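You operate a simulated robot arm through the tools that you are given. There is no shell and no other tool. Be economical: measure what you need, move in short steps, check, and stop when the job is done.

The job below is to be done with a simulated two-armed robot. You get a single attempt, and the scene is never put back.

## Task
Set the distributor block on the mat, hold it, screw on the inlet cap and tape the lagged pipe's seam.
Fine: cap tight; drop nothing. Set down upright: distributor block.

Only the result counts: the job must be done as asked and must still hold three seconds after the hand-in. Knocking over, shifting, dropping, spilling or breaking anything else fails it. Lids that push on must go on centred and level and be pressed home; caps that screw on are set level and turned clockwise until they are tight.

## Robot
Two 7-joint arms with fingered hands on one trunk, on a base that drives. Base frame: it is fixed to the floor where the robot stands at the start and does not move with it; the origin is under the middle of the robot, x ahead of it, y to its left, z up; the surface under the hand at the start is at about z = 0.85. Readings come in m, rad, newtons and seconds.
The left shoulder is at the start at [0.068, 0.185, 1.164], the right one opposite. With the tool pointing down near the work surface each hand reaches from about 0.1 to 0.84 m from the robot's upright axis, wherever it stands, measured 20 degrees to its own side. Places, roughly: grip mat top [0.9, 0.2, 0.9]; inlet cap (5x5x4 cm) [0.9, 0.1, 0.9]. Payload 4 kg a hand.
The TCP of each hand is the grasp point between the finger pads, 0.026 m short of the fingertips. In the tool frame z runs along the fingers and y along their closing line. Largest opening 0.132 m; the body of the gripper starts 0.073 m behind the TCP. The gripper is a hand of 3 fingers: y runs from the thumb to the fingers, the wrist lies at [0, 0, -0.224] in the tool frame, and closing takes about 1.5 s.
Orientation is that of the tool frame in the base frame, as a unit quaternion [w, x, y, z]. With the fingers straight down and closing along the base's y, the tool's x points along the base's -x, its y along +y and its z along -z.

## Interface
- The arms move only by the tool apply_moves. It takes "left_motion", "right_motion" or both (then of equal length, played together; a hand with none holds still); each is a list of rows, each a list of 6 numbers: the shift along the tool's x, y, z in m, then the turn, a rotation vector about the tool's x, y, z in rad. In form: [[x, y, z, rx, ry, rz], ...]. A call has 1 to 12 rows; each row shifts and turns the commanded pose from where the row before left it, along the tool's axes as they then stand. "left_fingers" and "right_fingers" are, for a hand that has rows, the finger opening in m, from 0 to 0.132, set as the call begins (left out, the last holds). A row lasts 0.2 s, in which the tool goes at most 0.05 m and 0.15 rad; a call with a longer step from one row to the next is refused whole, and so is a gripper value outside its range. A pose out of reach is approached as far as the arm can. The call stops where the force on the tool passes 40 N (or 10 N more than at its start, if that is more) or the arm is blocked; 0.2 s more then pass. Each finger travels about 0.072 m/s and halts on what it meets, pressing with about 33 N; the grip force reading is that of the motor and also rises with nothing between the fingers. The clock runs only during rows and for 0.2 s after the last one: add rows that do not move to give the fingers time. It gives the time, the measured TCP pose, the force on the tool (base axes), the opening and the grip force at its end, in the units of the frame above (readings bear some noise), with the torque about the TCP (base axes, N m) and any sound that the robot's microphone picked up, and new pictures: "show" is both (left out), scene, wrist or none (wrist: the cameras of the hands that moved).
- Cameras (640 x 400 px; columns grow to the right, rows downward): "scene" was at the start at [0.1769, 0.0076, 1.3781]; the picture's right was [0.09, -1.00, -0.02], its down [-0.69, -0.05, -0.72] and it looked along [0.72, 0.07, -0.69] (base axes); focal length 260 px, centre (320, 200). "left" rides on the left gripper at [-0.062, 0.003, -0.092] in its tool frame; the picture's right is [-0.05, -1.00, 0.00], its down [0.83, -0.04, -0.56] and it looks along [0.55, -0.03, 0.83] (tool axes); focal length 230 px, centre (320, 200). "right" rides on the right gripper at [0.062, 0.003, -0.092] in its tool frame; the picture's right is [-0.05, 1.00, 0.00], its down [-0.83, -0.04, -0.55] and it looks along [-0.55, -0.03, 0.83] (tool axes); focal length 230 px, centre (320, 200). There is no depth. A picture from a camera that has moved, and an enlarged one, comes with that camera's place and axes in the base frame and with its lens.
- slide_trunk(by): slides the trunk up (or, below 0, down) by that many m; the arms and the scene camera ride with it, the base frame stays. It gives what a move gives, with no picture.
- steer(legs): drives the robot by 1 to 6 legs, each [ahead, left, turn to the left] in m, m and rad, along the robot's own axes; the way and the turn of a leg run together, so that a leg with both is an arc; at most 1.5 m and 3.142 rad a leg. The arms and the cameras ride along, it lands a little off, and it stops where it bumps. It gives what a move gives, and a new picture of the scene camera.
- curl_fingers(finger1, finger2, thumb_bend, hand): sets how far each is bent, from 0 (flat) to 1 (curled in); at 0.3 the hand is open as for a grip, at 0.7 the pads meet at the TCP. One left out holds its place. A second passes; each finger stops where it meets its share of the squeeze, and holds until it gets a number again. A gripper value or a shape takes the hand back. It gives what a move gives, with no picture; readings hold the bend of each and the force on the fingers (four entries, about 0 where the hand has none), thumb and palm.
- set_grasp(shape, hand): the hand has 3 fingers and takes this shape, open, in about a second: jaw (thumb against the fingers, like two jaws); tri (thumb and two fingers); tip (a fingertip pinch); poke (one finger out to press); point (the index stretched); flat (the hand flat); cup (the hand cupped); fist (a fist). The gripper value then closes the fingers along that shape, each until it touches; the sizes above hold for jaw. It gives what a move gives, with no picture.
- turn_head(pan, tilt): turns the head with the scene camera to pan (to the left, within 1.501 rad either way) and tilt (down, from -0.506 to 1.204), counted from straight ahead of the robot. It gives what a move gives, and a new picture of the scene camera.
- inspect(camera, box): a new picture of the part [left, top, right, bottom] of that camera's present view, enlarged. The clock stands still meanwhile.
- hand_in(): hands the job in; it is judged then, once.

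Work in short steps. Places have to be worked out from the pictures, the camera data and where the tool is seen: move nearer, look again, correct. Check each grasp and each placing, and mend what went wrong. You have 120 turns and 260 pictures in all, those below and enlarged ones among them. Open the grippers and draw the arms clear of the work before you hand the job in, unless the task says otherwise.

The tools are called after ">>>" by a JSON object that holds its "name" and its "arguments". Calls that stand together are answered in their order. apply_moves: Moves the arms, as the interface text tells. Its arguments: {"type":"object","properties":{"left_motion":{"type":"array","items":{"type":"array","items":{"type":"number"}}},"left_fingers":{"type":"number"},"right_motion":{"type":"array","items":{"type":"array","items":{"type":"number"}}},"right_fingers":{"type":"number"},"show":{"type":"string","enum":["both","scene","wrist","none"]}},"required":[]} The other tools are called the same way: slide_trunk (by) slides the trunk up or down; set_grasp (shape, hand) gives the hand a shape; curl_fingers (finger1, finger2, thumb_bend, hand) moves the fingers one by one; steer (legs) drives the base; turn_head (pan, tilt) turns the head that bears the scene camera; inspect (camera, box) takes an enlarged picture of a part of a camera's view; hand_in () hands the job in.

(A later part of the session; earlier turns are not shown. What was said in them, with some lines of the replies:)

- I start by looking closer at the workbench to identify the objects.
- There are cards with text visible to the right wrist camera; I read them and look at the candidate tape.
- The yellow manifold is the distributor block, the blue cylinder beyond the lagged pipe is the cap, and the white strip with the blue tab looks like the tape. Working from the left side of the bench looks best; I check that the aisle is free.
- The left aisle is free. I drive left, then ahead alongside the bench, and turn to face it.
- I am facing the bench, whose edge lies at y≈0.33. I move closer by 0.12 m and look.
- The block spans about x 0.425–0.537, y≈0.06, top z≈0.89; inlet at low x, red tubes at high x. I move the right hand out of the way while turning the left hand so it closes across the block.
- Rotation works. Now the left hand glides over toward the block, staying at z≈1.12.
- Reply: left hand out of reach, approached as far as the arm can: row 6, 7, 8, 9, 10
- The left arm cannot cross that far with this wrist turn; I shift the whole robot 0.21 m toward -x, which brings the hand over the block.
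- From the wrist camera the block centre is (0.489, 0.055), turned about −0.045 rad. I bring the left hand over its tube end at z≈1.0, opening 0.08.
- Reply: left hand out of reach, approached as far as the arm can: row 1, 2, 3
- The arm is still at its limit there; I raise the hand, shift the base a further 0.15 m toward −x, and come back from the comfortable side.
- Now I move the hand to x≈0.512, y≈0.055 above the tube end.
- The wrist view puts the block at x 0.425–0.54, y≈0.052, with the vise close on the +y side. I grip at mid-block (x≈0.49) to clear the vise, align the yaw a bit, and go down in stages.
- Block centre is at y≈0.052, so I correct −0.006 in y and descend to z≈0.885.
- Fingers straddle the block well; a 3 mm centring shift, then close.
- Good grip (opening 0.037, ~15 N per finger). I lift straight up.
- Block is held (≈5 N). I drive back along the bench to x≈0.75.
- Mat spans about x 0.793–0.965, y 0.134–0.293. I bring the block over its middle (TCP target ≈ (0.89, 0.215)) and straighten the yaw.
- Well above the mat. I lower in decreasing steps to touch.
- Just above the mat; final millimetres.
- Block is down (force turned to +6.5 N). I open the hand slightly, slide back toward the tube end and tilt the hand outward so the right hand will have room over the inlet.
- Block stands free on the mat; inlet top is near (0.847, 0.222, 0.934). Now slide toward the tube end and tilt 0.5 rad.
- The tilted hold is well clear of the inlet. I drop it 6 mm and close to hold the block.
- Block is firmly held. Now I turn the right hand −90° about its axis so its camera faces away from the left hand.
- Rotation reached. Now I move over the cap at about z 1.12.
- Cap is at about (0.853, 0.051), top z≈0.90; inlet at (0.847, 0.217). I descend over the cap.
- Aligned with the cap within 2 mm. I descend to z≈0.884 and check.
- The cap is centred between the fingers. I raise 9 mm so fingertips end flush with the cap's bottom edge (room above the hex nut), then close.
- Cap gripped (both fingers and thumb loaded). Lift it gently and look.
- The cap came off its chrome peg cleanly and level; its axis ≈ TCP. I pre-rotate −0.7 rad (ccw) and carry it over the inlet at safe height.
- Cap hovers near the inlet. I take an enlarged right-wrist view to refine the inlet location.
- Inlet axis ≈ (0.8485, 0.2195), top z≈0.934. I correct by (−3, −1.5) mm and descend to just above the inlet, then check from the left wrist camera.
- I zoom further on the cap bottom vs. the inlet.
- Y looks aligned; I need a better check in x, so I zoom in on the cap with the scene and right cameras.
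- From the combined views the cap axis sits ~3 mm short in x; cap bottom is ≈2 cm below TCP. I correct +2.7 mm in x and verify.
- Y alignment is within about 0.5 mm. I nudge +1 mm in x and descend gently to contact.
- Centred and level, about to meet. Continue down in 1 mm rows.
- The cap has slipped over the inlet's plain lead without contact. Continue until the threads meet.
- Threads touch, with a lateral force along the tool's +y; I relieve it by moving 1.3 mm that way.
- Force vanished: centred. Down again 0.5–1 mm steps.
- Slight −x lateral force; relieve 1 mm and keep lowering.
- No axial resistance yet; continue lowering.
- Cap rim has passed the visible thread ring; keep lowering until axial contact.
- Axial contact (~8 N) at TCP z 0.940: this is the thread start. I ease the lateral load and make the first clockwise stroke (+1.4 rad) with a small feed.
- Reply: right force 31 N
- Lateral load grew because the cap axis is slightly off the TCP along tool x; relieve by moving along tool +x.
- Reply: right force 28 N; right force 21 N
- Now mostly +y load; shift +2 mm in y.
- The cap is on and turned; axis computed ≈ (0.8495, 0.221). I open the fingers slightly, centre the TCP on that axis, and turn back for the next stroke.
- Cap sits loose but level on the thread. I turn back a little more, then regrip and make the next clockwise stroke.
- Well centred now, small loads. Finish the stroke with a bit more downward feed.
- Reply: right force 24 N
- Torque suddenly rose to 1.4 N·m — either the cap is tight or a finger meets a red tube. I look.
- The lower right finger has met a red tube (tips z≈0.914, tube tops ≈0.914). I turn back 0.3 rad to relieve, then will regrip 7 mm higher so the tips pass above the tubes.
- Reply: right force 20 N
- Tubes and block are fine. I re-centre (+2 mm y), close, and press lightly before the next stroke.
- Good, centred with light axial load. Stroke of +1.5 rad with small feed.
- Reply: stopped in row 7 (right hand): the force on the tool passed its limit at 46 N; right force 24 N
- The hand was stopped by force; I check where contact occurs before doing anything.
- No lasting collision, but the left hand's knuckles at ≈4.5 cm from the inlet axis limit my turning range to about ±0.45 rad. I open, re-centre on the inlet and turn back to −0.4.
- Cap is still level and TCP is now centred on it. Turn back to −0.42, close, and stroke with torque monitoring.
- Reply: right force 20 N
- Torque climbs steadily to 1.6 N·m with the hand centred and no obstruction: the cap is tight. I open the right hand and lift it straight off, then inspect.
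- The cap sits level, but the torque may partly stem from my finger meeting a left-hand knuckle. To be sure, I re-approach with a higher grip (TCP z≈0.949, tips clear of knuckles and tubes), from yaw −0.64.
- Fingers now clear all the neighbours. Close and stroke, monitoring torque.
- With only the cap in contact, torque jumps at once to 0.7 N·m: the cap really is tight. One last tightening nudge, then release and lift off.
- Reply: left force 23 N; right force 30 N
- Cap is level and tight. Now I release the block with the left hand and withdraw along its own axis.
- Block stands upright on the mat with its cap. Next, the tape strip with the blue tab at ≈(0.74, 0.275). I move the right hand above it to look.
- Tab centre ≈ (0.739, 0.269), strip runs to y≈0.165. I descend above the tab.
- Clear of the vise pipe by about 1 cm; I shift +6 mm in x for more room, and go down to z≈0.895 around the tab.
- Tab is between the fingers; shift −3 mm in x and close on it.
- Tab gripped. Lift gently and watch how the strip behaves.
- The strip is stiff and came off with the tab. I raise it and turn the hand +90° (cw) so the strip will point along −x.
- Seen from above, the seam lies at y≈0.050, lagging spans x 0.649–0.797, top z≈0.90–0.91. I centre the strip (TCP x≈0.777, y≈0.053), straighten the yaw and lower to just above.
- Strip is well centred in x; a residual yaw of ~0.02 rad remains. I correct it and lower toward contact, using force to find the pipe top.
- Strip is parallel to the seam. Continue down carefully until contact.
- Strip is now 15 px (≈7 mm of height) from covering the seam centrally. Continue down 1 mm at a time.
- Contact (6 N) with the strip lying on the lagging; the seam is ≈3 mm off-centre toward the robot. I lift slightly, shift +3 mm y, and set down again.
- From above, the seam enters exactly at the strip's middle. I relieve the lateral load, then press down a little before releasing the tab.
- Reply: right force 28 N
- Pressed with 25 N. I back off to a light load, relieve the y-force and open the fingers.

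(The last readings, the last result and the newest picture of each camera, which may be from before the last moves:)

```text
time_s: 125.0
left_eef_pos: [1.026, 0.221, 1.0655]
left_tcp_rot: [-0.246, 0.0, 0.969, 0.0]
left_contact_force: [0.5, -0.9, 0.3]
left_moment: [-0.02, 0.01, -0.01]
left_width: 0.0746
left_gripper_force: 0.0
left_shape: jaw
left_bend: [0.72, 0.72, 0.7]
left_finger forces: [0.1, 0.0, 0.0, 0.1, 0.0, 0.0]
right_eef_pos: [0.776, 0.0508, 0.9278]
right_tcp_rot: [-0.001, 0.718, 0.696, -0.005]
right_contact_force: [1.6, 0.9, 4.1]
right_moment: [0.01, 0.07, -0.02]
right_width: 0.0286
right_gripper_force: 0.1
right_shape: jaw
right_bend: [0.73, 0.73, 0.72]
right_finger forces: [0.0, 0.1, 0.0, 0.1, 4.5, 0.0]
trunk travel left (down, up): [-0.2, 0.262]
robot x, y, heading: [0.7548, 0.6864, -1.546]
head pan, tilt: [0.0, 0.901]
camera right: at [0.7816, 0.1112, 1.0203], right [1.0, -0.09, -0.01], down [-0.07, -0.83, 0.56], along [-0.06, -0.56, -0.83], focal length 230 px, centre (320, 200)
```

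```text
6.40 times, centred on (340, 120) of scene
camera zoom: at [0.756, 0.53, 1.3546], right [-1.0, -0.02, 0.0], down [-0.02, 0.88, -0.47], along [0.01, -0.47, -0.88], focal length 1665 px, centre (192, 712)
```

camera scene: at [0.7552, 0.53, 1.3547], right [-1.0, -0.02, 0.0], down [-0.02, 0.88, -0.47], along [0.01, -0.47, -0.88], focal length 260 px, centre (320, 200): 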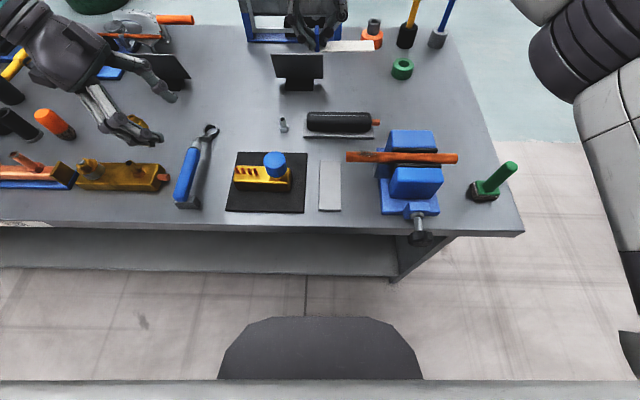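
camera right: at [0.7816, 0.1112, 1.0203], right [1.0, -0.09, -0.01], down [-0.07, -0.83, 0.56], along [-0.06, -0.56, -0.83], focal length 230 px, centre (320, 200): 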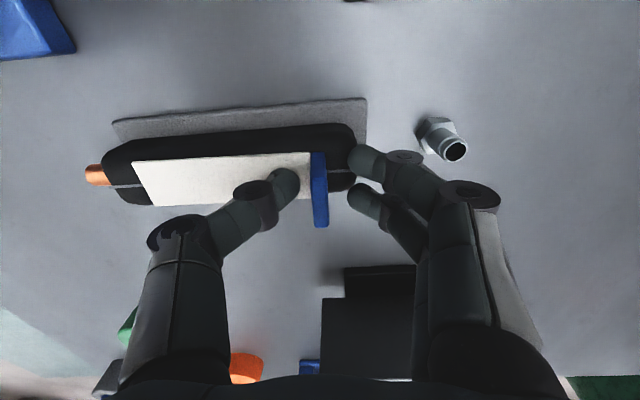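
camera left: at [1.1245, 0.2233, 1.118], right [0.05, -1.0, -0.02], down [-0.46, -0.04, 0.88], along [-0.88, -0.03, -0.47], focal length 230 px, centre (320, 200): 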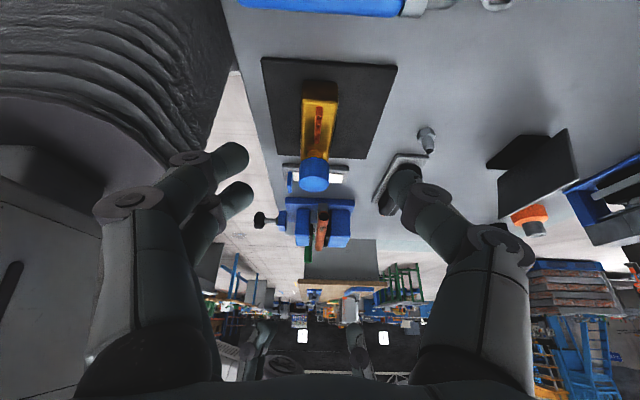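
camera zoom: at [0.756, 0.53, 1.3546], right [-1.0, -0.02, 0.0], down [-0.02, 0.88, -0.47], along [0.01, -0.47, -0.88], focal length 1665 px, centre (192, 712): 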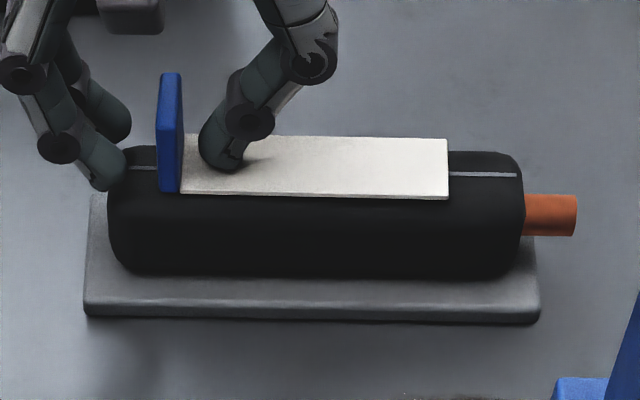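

Strip lies on the seam by itself. I lift the open hand straight up clear of the tab and check the tape stays.

>>> {"name": "apply_moves", "arguments": {"right_motion": [[0, 0, -0.01, 0, 0, 0], [0, 0, -0.03, 0, 0, 0], [0, 0, -0.04, 0, 0, 0], [0, 0, 0, 0, 0, 0]], "show": "wrist"}}

>>> {"name": "inspect", "arguments": {"camera": "scene", "box": [290, 90, 390, 150]}}

>>> {"name": "inspect", "arguments": {"camera": "right", "box": [120, 70, 380, 230]}}

```text
time_s: 126.0
left_eef_pos: [1.0259, 0.2199, 1.0644]
left_tcp_rot: [-0.246, -0.001, 0.969, -0.001]
left_contact_force: [-0.9, -0.6, -0.3]
left_moment: [0.01, -0.05, -0.01]
left_width: 0.0744
left_gripper_force: 0.1
left_shape: jaw
left_bend: [0.72, 0.72, 0.7]
left_finger forces: [0.1, 0.0, 0.0, 0.0, 0.0, 0.0]
right_eef_pos: [0.7761, 0.0468, 1.0093]
right_tcp_rot: [-0.002, 0.719, 0.695, -0.005]
right_contact_force: [-0.3, -0.4, -0.6]
right_moment: [0.02, -0.01, -0.02]
right_width: 0.0293
right_gripper_force: 0.0
right_shape: jaw
right_bend: [0.73, 0.73, 0.7]
right_finger forces: [0.0, 0.1, 0.0, 0.0, 0.1, 0.0]
trunk travel left (down, up): [-0.2, 0.262]
robot x, y, heading: [0.7493, 0.6871, -1.546]
head pan, tilt: [0.0, 0.901]
camera right: at [0.7814, 0.1079, 1.1002], right [1.0, -0.09, -0.01], down [-0.07, -0.83, 0.56], along [-0.05, -0.56, -0.83], focal length 230 px, centre (320, 200)
```

right: 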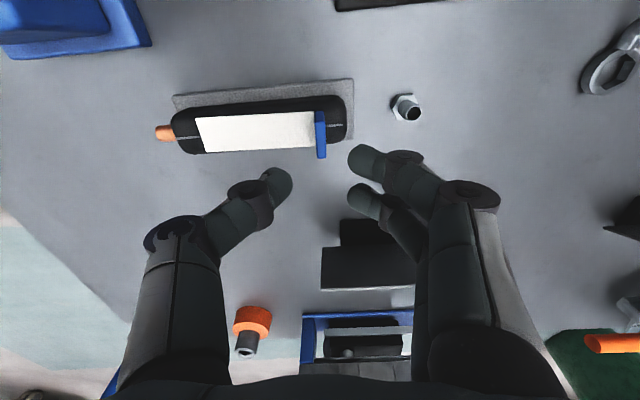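

```text
6.40 times, centred on (340, 120) of scene
camera zoom: at [0.7557, 0.5291, 1.3545], right [-1.0, -0.02, 0.0], down [-0.02, 0.88, -0.47], along [0.01, -0.47, -0.88], focal length 1665 px, centre (192, 712)
```

zoom: 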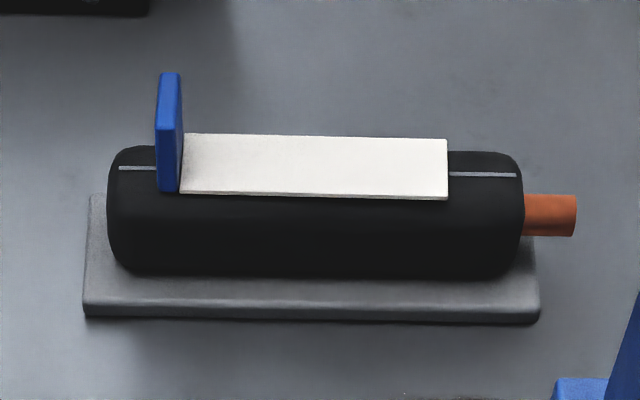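

```text
2.46 times, centred on (250, 150) of right
camera zoom: at [0.7814, 0.1079, 1.1002], right [1.0, -0.09, -0.01], down [-0.07, -0.83, 0.56], along [-0.05, -0.56, -0.83], focal length 566 px, centre (492, 323)
```

zoom: 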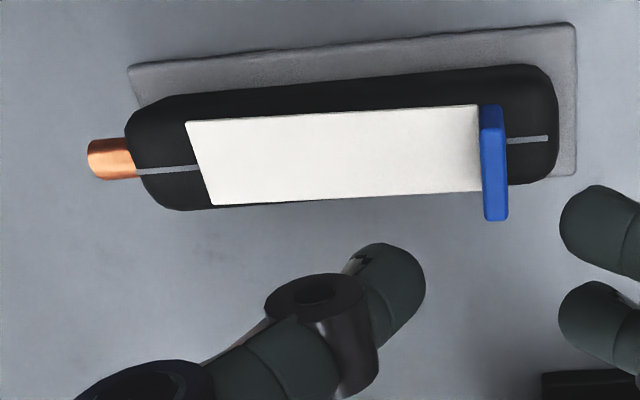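

The tape stays put over the seam, centred within ~2 mm. To be sure it sticks, I close the fingers and press gently along it, starting at x≈0.735.

>>> {"name": "apply_moves", "arguments": {"right_motion": [[0.004, -0.041, 0, 0, 0, 0], [0, 0, 0.03, 0, 0, 0], [0, 0, 0.03, 0, 0, 0], [0, 0, 0, 0, 0, 0]], "right_fingers": 0.0, "show": "none"}}

>>> {"name": "apply_moves", "arguments": {"right_motion": [[0, 0, 0.005, 0, 0, 0], [0, 0, 0.003, 0, 0, 0], [0, 0, 0.002, 0, 0, 0], [0, 0, 0, 0, 0, 0]], "show": "wrist"}}

>>> {"name": "inspect", "arguments": {"camera": "scene", "box": [290, 90, 390, 150]}}

```text
time_s: 127.0
left_eef_pos: [1.0269, 0.2209, 1.0649]
left_tcp_rot: [-0.246, 0.0, 0.969, -0.001]
left_contact_force: [0.1, -0.3, -0.6]
left_moment: [-0.03, -0.02, -0.01]
left_width: 0.0745
left_gripper_force: 0.0
left_shape: jaw
left_bend: [0.72, 0.72, 0.7]
left_finger forces: [0.0, 0.0, 0.0, 0.0, 0.0, 0.1]
right_eef_pos: [0.7325, 0.0549, 0.9508]
right_tcp_rot: [-0.001, 0.719, 0.695, -0.005]
right_contact_force: [-0.4, 0.2, -0.4]
right_moment: [0.02, 0.04, 0.02]
right_width: 0.0
right_gripper_force: 32.6
right_shape: jaw
right_bend: [0.68, 0.68, 0.74]
right_finger forces: [0.0, 0.1, 0.0, 0.1, 0.0, 0.0]
trunk travel left (down, up): [-0.2, 0.262]
robot x, y, heading: [0.7505, 0.6874, -1.552]
head pan, tilt: [0.0, 0.901]
```

```text
time_s: 128.0
left_eef_pos: [1.0265, 0.2195, 1.0651]
left_tcp_rot: [-0.246, -0.001, 0.969, -0.001]
left_contact_force: [-0.4, 0.0, 0.2]
left_moment: [0.0, 0.02, -0.02]
left_width: 0.0743
left_gripper_force: 0.1
left_shape: jaw
left_bend: [0.72, 0.72, 0.7]
left_finger forces: [0.1, 0.0, 0.0, 0.1, 0.0, 0.0]
right_eef_pos: [0.7341, 0.0551, 0.94]
right_tcp_rot: [-0.001, 0.719, 0.695, -0.006]
right_contact_force: [-0.6, -0.4, -0.9]
right_moment: [0.03, 0.0, -0.01]
right_width: 0.0
right_gripper_force: 32.8
right_shape: jaw
right_bend: [0.68, 0.68, 0.74]
right_finger forces: [0.0, 0.1, 0.0, 0.1, 0.0, 0.0]
trunk travel left (down, up): [-0.2, 0.262]
robot x, y, heading: [0.7525, 0.6906, -1.546]
head pan, tilt: [0.0, 0.901]
camera right: at [0.7397, 0.1151, 1.0315], right [1.0, -0.09, -0.01], down [-0.07, -0.83, 0.56], along [-0.05, -0.56, -0.83], focal length 230 px, centre (320, 200)
```

right: 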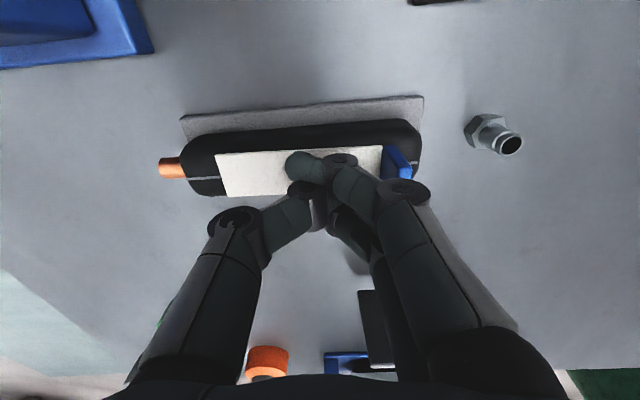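

```text
6.40 times, centred on (340, 120) of scene
camera zoom: at [0.7559, 0.5297, 1.3547], right [-1.0, -0.02, 0.0], down [-0.02, 0.88, -0.47], along [0.01, -0.47, -0.88], focal length 1665 px, centre (192, 712)
```

zoom: 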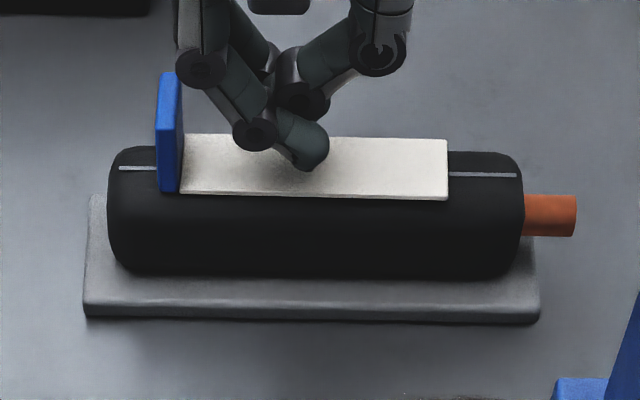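

Finger tips hover over the strip. Shift −4 mm in y and lower to press lightly.

>>> {"name": "apply_moves", "arguments": {"right_motion": [[-0.004, 0, 0, 0, 0, 0], [0, 0, 0.002, 0, 0, 0], [0, 0, 0.002, 0, 0, 0], [0, 0, 0.002, 0, 0, 0], [0, 0, 0, 0, 0, 0]], "show": "none"}}

>>> {"name": "apply_moves", "arguments": {"right_motion": [[0, 0, 0.0015, 0, 0, 0], [0, 0, 0.0015, 0, 0, 0], [0, 0, 0, 0, 0, 0]], "show": "none"}}

```text
time_s: 129.2
left_eef_pos: [1.0255, 0.2193, 1.0661]
left_tcp_rot: [-0.246, -0.001, 0.969, -0.001]
left_contact_force: [0.1, -0.4, 0.9]
left_moment: [-0.02, 0.02, 0.0]
left_width: 0.0746
left_gripper_force: 0.0
left_shape: jaw
left_bend: [0.72, 0.72, 0.7]
left_finger forces: [0.0, 0.1, 0.0, 0.0, 0.1, 0.0]
right_eef_pos: [0.7354, 0.0513, 0.9345]
right_tcp_rot: [-0.001, 0.719, 0.695, -0.005]
right_contact_force: [-0.6, -0.4, -0.9]
right_moment: [-0.01, 0.03, 0.0]
right_width: 0.0001
right_gripper_force: 33.2
right_shape: jaw
right_bend: [0.68, 0.68, 0.74]
right_finger forces: [0.0, 0.1, 0.0, 0.0, 0.0, 0.1]
trunk travel left (down, up): [-0.2, 0.262]
robot x, y, heading: [0.7534, 0.6869, -1.547]
head pan, tilt: [0.0, 0.901]
```

```text
time_s: 130.0
left_eef_pos: [1.0262, 0.2198, 1.0644]
left_tcp_rot: [-0.246, -0.001, 0.969, -0.001]
left_contact_force: [0.6, -0.5, 0.8]
left_moment: [0.0, -0.03, 0.01]
left_width: 0.0744
left_gripper_force: 0.0
left_shape: jaw
left_bend: [0.72, 0.72, 0.7]
left_finger forces: [0.0, 0.0, 0.1, 0.0, 0.0, 0.0]
right_eef_pos: [0.7357, 0.0497, 0.9317]
right_tcp_rot: [-0.001, 0.719, 0.695, -0.005]
right_contact_force: [0.7, 1.3, 0.1]
right_moment: [0.05, 0.03, -0.04]
right_width: 0.0
right_gripper_force: 33.2
right_shape: jaw
right_bend: [0.68, 0.68, 0.74]
right_finger forces: [0.0, 0.0, 0.0, 0.0, 0.0, 0.0]
trunk travel left (down, up): [-0.2, 0.262]
robot x, y, heading: [0.7503, 0.6908, -1.549]
head pan, tilt: [0.0, 0.901]
```

Not yet touching; continue.

>>> {"name": "apply_moves", "arguments": {"right_motion": [[0, 0, 0.0015, 0, 0, 0], [0, 0, 0.0015, 0, 0, 0], [0, 0, 0, 0, 0, 0]], "show": "none"}}

>>> {"name": "apply_moves", "arguments": {"right_motion": [[0, 0, 0.001, 0, 0, 0], [0, 0, 0.001, 0, 0, 0], [0, 0, 0, 0, 0, 0]], "show": "none"}}

```text
time_s: 130.8
left_eef_pos: [1.0263, 0.2198, 1.0659]
left_tcp_rot: [-0.246, -0.001, 0.969, -0.002]
left_contact_force: [0.5, 1.0, 0.1]
left_moment: [-0.06, -0.04, 0.02]
left_width: 0.0741
left_gripper_force: 0.0
left_shape: jaw
left_bend: [0.72, 0.72, 0.7]
left_finger forces: [0.0, 0.0, 0.0, 0.0, 0.1, 0.0]
right_eef_pos: [0.7342, 0.0511, 0.9291]
right_tcp_rot: [-0.001, 0.719, 0.695, -0.005]
right_contact_force: [0.1, -0.1, -0.1]
right_moment: [0.03, 0.0, 0.04]
right_width: 0.0
right_gripper_force: 32.9
right_shape: jaw
right_bend: [0.68, 0.68, 0.74]
right_finger forces: [0.0, 0.0, 0.1, 0.0, 0.0, 0.2]
trunk travel left (down, up): [-0.2, 0.262]
robot x, y, heading: [0.7512, 0.6868, -1.545]
head pan, tilt: [0.0, 0.901]
```

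```text
time_s: 131.6
left_eef_pos: [1.0262, 0.2201, 1.0649]
left_tcp_rot: [-0.246, -0.001, 0.969, -0.002]
left_contact_force: [-0.2, 1.3, 0.5]
left_moment: [0.04, -0.03, 0.01]
left_width: 0.0745
left_gripper_force: 0.2
left_shape: jaw
left_bend: [0.72, 0.72, 0.7]
left_finger forces: [0.1, 0.1, 0.0, 0.1, 0.1, 0.0]
right_eef_pos: [0.7347, 0.052, 0.9253]
right_tcp_rot: [-0.002, 0.719, 0.695, -0.006]
right_contact_force: [0.2, -0.1, 0.3]
right_moment: [0.01, 0.0, 0.02]
right_width: 0.0
right_gripper_force: 33.3
right_shape: jaw
right_bend: [0.68, 0.68, 0.74]
right_finger forces: [0.0, 0.1, 0.0, 0.1, 0.0, 0.0]
trunk travel left (down, up): [-0.2, 0.262]
robot x, y, heading: [0.7517, 0.6879, -1.548]
head pan, tilt: [0.0, 0.901]
```

Still free; look at the tip position.

>>> {"name": "inspect", "arguments": {"camera": "scene", "box": [290, 90, 390, 150]}}

>>> {"name": "apply_moves", "arguments": {"right_motion": [[0, 0, 0.001, 0, 0, 0], [0, 0, 0.001, 0, 0, 0], [0, 0, 0, 0, 0, 0]], "show": "none"}}

```text
6.40 times, centred on (340, 120) of scene
camera zoom: at [0.7559, 0.5296, 1.3547], right [-1.0, -0.02, 0.0], down [-0.02, 0.88, -0.47], along [0.01, -0.47, -0.88], focal length 1665 px, centre (192, 712)
```

zoom: 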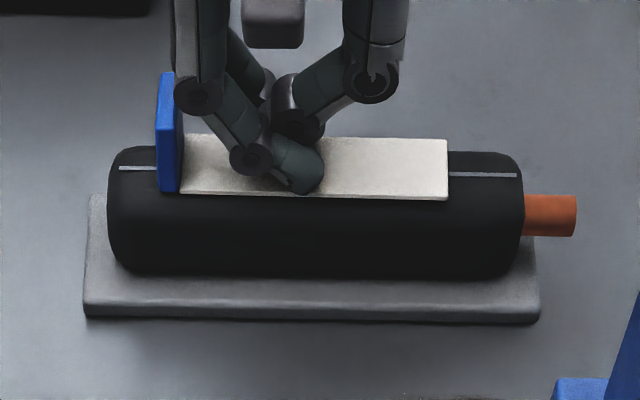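

```text
time_s: 132.4
left_eef_pos: [1.0261, 0.2201, 1.0644]
left_tcp_rot: [-0.245, 0.0, 0.969, -0.001]
left_contact_force: [0.2, -0.9, -0.1]
left_moment: [0.0, -0.02, -0.01]
left_width: 0.0742
left_gripper_force: 0.0
left_shape: jaw
left_bend: [0.72, 0.72, 0.7]
left_finger forces: [0.0, 0.1, 0.1, 0.0, 0.1, 0.0]
right_eef_pos: [0.736, 0.0523, 0.9258]
right_tcp_rot: [0.001, 0.719, 0.695, -0.005]
right_contact_force: [1.1, -1.4, 11.4]
right_moment: [0.02, 0.01, -0.01]
right_width: 0.0001
right_gripper_force: 33.0
right_shape: jaw
right_bend: [0.69, 0.69, 0.74]
right_finger forces: [0.1, 0.1, 0.1, 0.0, 0.0, 0.0]
trunk travel left (down, up): [-0.2, 0.262]
robot x, y, heading: [0.7494, 0.6859, -1.552]
head pan, tilt: [0.0, 0.901]
```

Contact with 11 N at mid-strip. I lift 4 mm, step along −x, and press twice more.

>>> {"name": "apply_moves", "arguments": {"right_motion": [[0, 0, -0.004, 0, 0, 0], [0, -0.025, 0, 0, 0, 0], [0, 0, 0.003, 0, 0, 0], [0, 0, 0.001, 0, 0, 0], [0, 0, 0, 0, 0, 0]], "show": "none"}}

>>> {"name": "apply_moves", "arguments": {"right_motion": [[0, 0, -0.004, 0, 0, 0], [0, -0.025, 0, 0, 0, 0], [0, 0, 0.003, 0, 0, 0], [0, 0, 0.001, 0, 0, 0], [0, 0, 0, 0, 0, 0]], "show": "none"}}

>>> {"name": "inspect", "arguments": {"camera": "scene", "box": [290, 90, 390, 150]}}

```text
time_s: 133.6
left_eef_pos: [1.0257, 0.2202, 1.0657]
left_tcp_rot: [-0.246, 0.0, 0.969, -0.001]
left_contact_force: [-0.2, 1.0, 0.5]
left_moment: [0.02, -0.07, 0.01]
left_width: 0.0745
left_gripper_force: 0.1
left_shape: jaw
left_bend: [0.72, 0.72, 0.7]
left_finger forces: [0.0, 0.0, 0.0, 0.1, 0.1, 0.1]
right_eef_pos: [0.7092, 0.0518, 0.9257]
right_tcp_rot: [0.001, 0.719, 0.695, -0.006]
right_contact_force: [-1.7, -3.7, 12.4]
right_moment: [-0.04, 0.03, 0.02]
right_width: 0.0001
right_gripper_force: 32.6
right_shape: jaw
right_bend: [0.69, 0.69, 0.75]
right_finger forces: [0.1, 0.0, 0.0, 0.0, 0.2, 0.0]
trunk travel left (down, up): [-0.2, 0.262]
robot x, y, heading: [0.7536, 0.6896, -1.549]
head pan, tilt: [0.0, 0.901]
```

```text
time_s: 134.8
left_eef_pos: [1.0253, 0.22, 1.0645]
left_tcp_rot: [-0.247, 0.0, 0.969, 0.0]
left_contact_force: [0.3, -1.0, -0.6]
left_moment: [0.02, 0.01, 0.0]
left_width: 0.0745
left_gripper_force: 0.0
left_shape: jaw
left_bend: [0.72, 0.72, 0.7]
left_finger forces: [0.0, 0.1, 0.1, 0.1, 0.0, 0.1]
right_eef_pos: [0.6864, 0.0523, 0.9256]
right_tcp_rot: [0.001, 0.719, 0.695, -0.005]
right_contact_force: [-2.2, -1.8, 10.3]
right_moment: [0.01, 0.0, -0.04]
right_width: 0.0
right_gripper_force: 32.8
right_shape: jaw
right_bend: [0.69, 0.69, 0.75]
right_finger forces: [0.0, 0.1, 0.1, 0.0, 0.1, 0.0]
trunk travel left (down, up): [-0.2, 0.262]
robot x, y, heading: [0.7507, 0.6904, -1.548]
head pan, tilt: [0.0, 0.901]
```

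```text
6.40 times, centred on (340, 120) of scene
camera zoom: at [0.7558, 0.5307, 1.3549], right [-1.0, -0.02, 0.0], down [-0.02, 0.88, -0.48], along [0.01, -0.47, -0.88], focal length 1665 px, centre (192, 712)
```

zoom: 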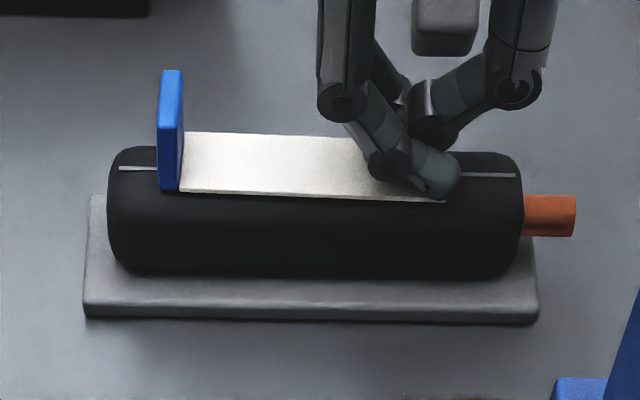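

Tape is firmly on along its length. I raise the right hand, open it, and take a final look.

>>> {"name": "apply_moves", "arguments": {"right_motion": [[0, 0, -0.02, 0, 0, 0], [0, 0, -0.04, 0, 0, 0], [0, 0, -0.045, 0, 0, 0], [0, 0, -0.045, 0, 0, 0], [0.04, 0, -0.02, 0, 0, 0], [0.04, -0.02, 0, 0, 0, 0], [0.04, -0.02, 0, 0, 0, 0], [0.04, -0.02, 0, 0, 0, 0]], "show": "none"}}

>>> {"name": "apply_moves", "arguments": {"right_motion": [[0, 0, 0, 0, 0, 0], [0, 0, 0, 0, 0, 0], [0, 0, 0, 0, 0, 0], [0, 0, 0, 0, 0, 0]], "left_motion": [[0, 0, -0.03, 0, 0, 0], [0, 0, -0.03, 0, 0, 0], [0, 0, 0, 0, 0, 0], [0, 0, 0, 0, 0, 0]], "right_fingers": 0.1, "left_fingers": 0.1, "show": "scene"}}

>>> {"name": "inspect", "arguments": {"camera": "scene", "box": [220, 95, 400, 220]}}

>>> {"name": "inspect", "arguments": {"camera": "scene", "box": [225, 140, 315, 200]}}

```text
time_s: 136.6
left_eef_pos: [1.0251, 0.2195, 1.0646]
left_tcp_rot: [-0.245, 0.0, 0.97, 0.0]
left_contact_force: [-0.9, -0.3, 0.3]
left_moment: [-0.01, 0.0, -0.02]
left_width: 0.0745
left_gripper_force: 0.1
left_shape: jaw
left_bend: [0.72, 0.72, 0.7]
left_finger forces: [0.1, 0.0, 0.0, 0.0, 0.0, 0.1]
right_eef_pos: [0.6303, 0.2207, 1.0957]
right_tcp_rot: [-0.001, 0.718, 0.696, -0.006]
right_contact_force: [0.1, 0.1, -0.1]
right_moment: [0.02, -0.04, -0.05]
right_width: 0.0
right_gripper_force: 33.1
right_shape: jaw
right_bend: [0.69, 0.69, 0.75]
right_finger forces: [0.0, 0.0, 0.1, 0.0, 0.1, 0.0]
trunk travel left (down, up): [-0.2, 0.262]
robot x, y, heading: [0.7523, 0.6889, -1.548]
head pan, tilt: [0.0, 0.901]
```

```text
time_s: 137.6
left_eef_pos: [1.0542, 0.2215, 1.1157]
left_tcp_rot: [-0.246, 0.0, 0.969, 0.0]
left_contact_force: [1.5, -0.8, -0.9]
left_moment: [-0.02, -0.03, 0.01]
left_width: 0.0999
left_gripper_force: 0.1
left_shape: jaw
left_bend: [0.63, 0.63, 0.6]
left_finger forces: [0.0, 0.0, 0.0, 0.0, 0.1, 0.1]
right_eef_pos: [0.6322, 0.221, 1.0962]
right_tcp_rot: [-0.001, 0.719, 0.694, -0.006]
right_contact_force: [-0.8, -1.4, 1.0]
right_moment: [-0.03, 0.01, -0.04]
right_width: 0.0996
right_gripper_force: 0.0
right_shape: jaw
right_bend: [0.63, 0.63, 0.6]
right_finger forces: [0.1, 0.0, 0.0, 0.1, 0.1, 0.1]
trunk travel left (down, up): [-0.2, 0.262]
robot x, y, heading: [0.7493, 0.6881, -1.554]
head pan, tilt: [0.0, 0.901]
camera scene: at [0.7558, 0.5301, 1.3547], right [-1.0, -0.02, 0.0], down [-0.02, 0.88, -0.47], along [0.01, -0.47, -0.88], focal length 260 px, centre (320, 200)
```

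scene: 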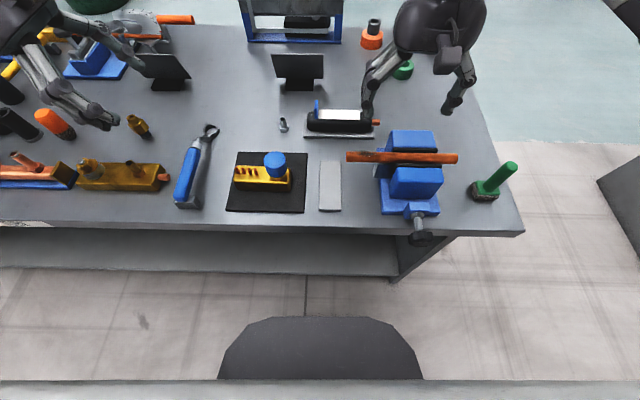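

```text
3.20 times, centred on (310, 158) of scene
camera zoom: at [0.7558, 0.5301, 1.3547], right [-1.0, -0.02, 0.0], down [-0.02, 0.88, -0.47], along [0.01, -0.47, -0.88], focal length 832 px, centre (352, 336)
```

zoom: 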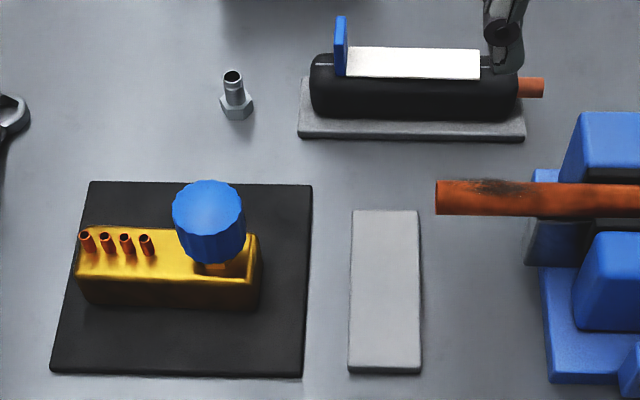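

```text
6.67 times, centred on (270, 170) of scene
camera zoom: at [0.7558, 0.5301, 1.3547], right [-1.0, -0.02, 0.0], down [-0.02, 0.88, -0.47], along [0.01, -0.47, -0.88], focal length 1734 px, centre (653, 400)
```

zoom: 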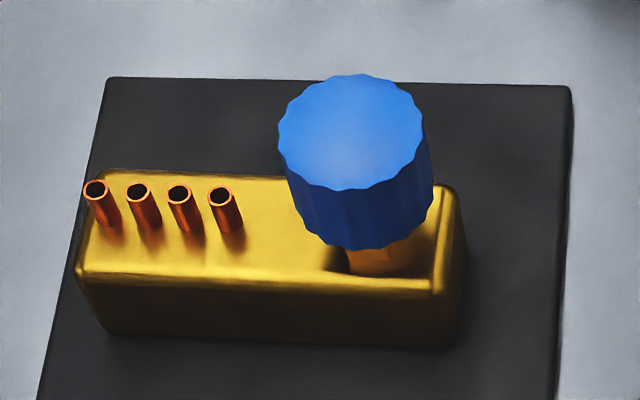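

Block upright on the mat, cap level and tight, tape over the seam, both hands open and clear. I hand in.

>>> {"name": "hand_in", "arguments": {}}

```text
The job is handed in.
```

I set the distributor block upright on the mat and held it while screwing on the inlet cap. I then laid the tape strip centrally over the lagged pipe's seam and pressed it along most of its length. The job is handed in.

- **Cap:** it resisted turning at 1.2 to 1.6 N·m, which I took as tight. About 6 mm still shows between its rim and the hex nut, and I could not confirm that is its full seat.
- **Tape:** the strip is shorter than the seam, so roughly 1.5 to 2 cm is left uncovered at each end.
- **Contact while screwing:** a right-hand finger pressed against one of the red tubes on the block, with no damage visible afterwards. Later in the screwing a force limit stopped the arm once. Nothing was dropped or knocked over.
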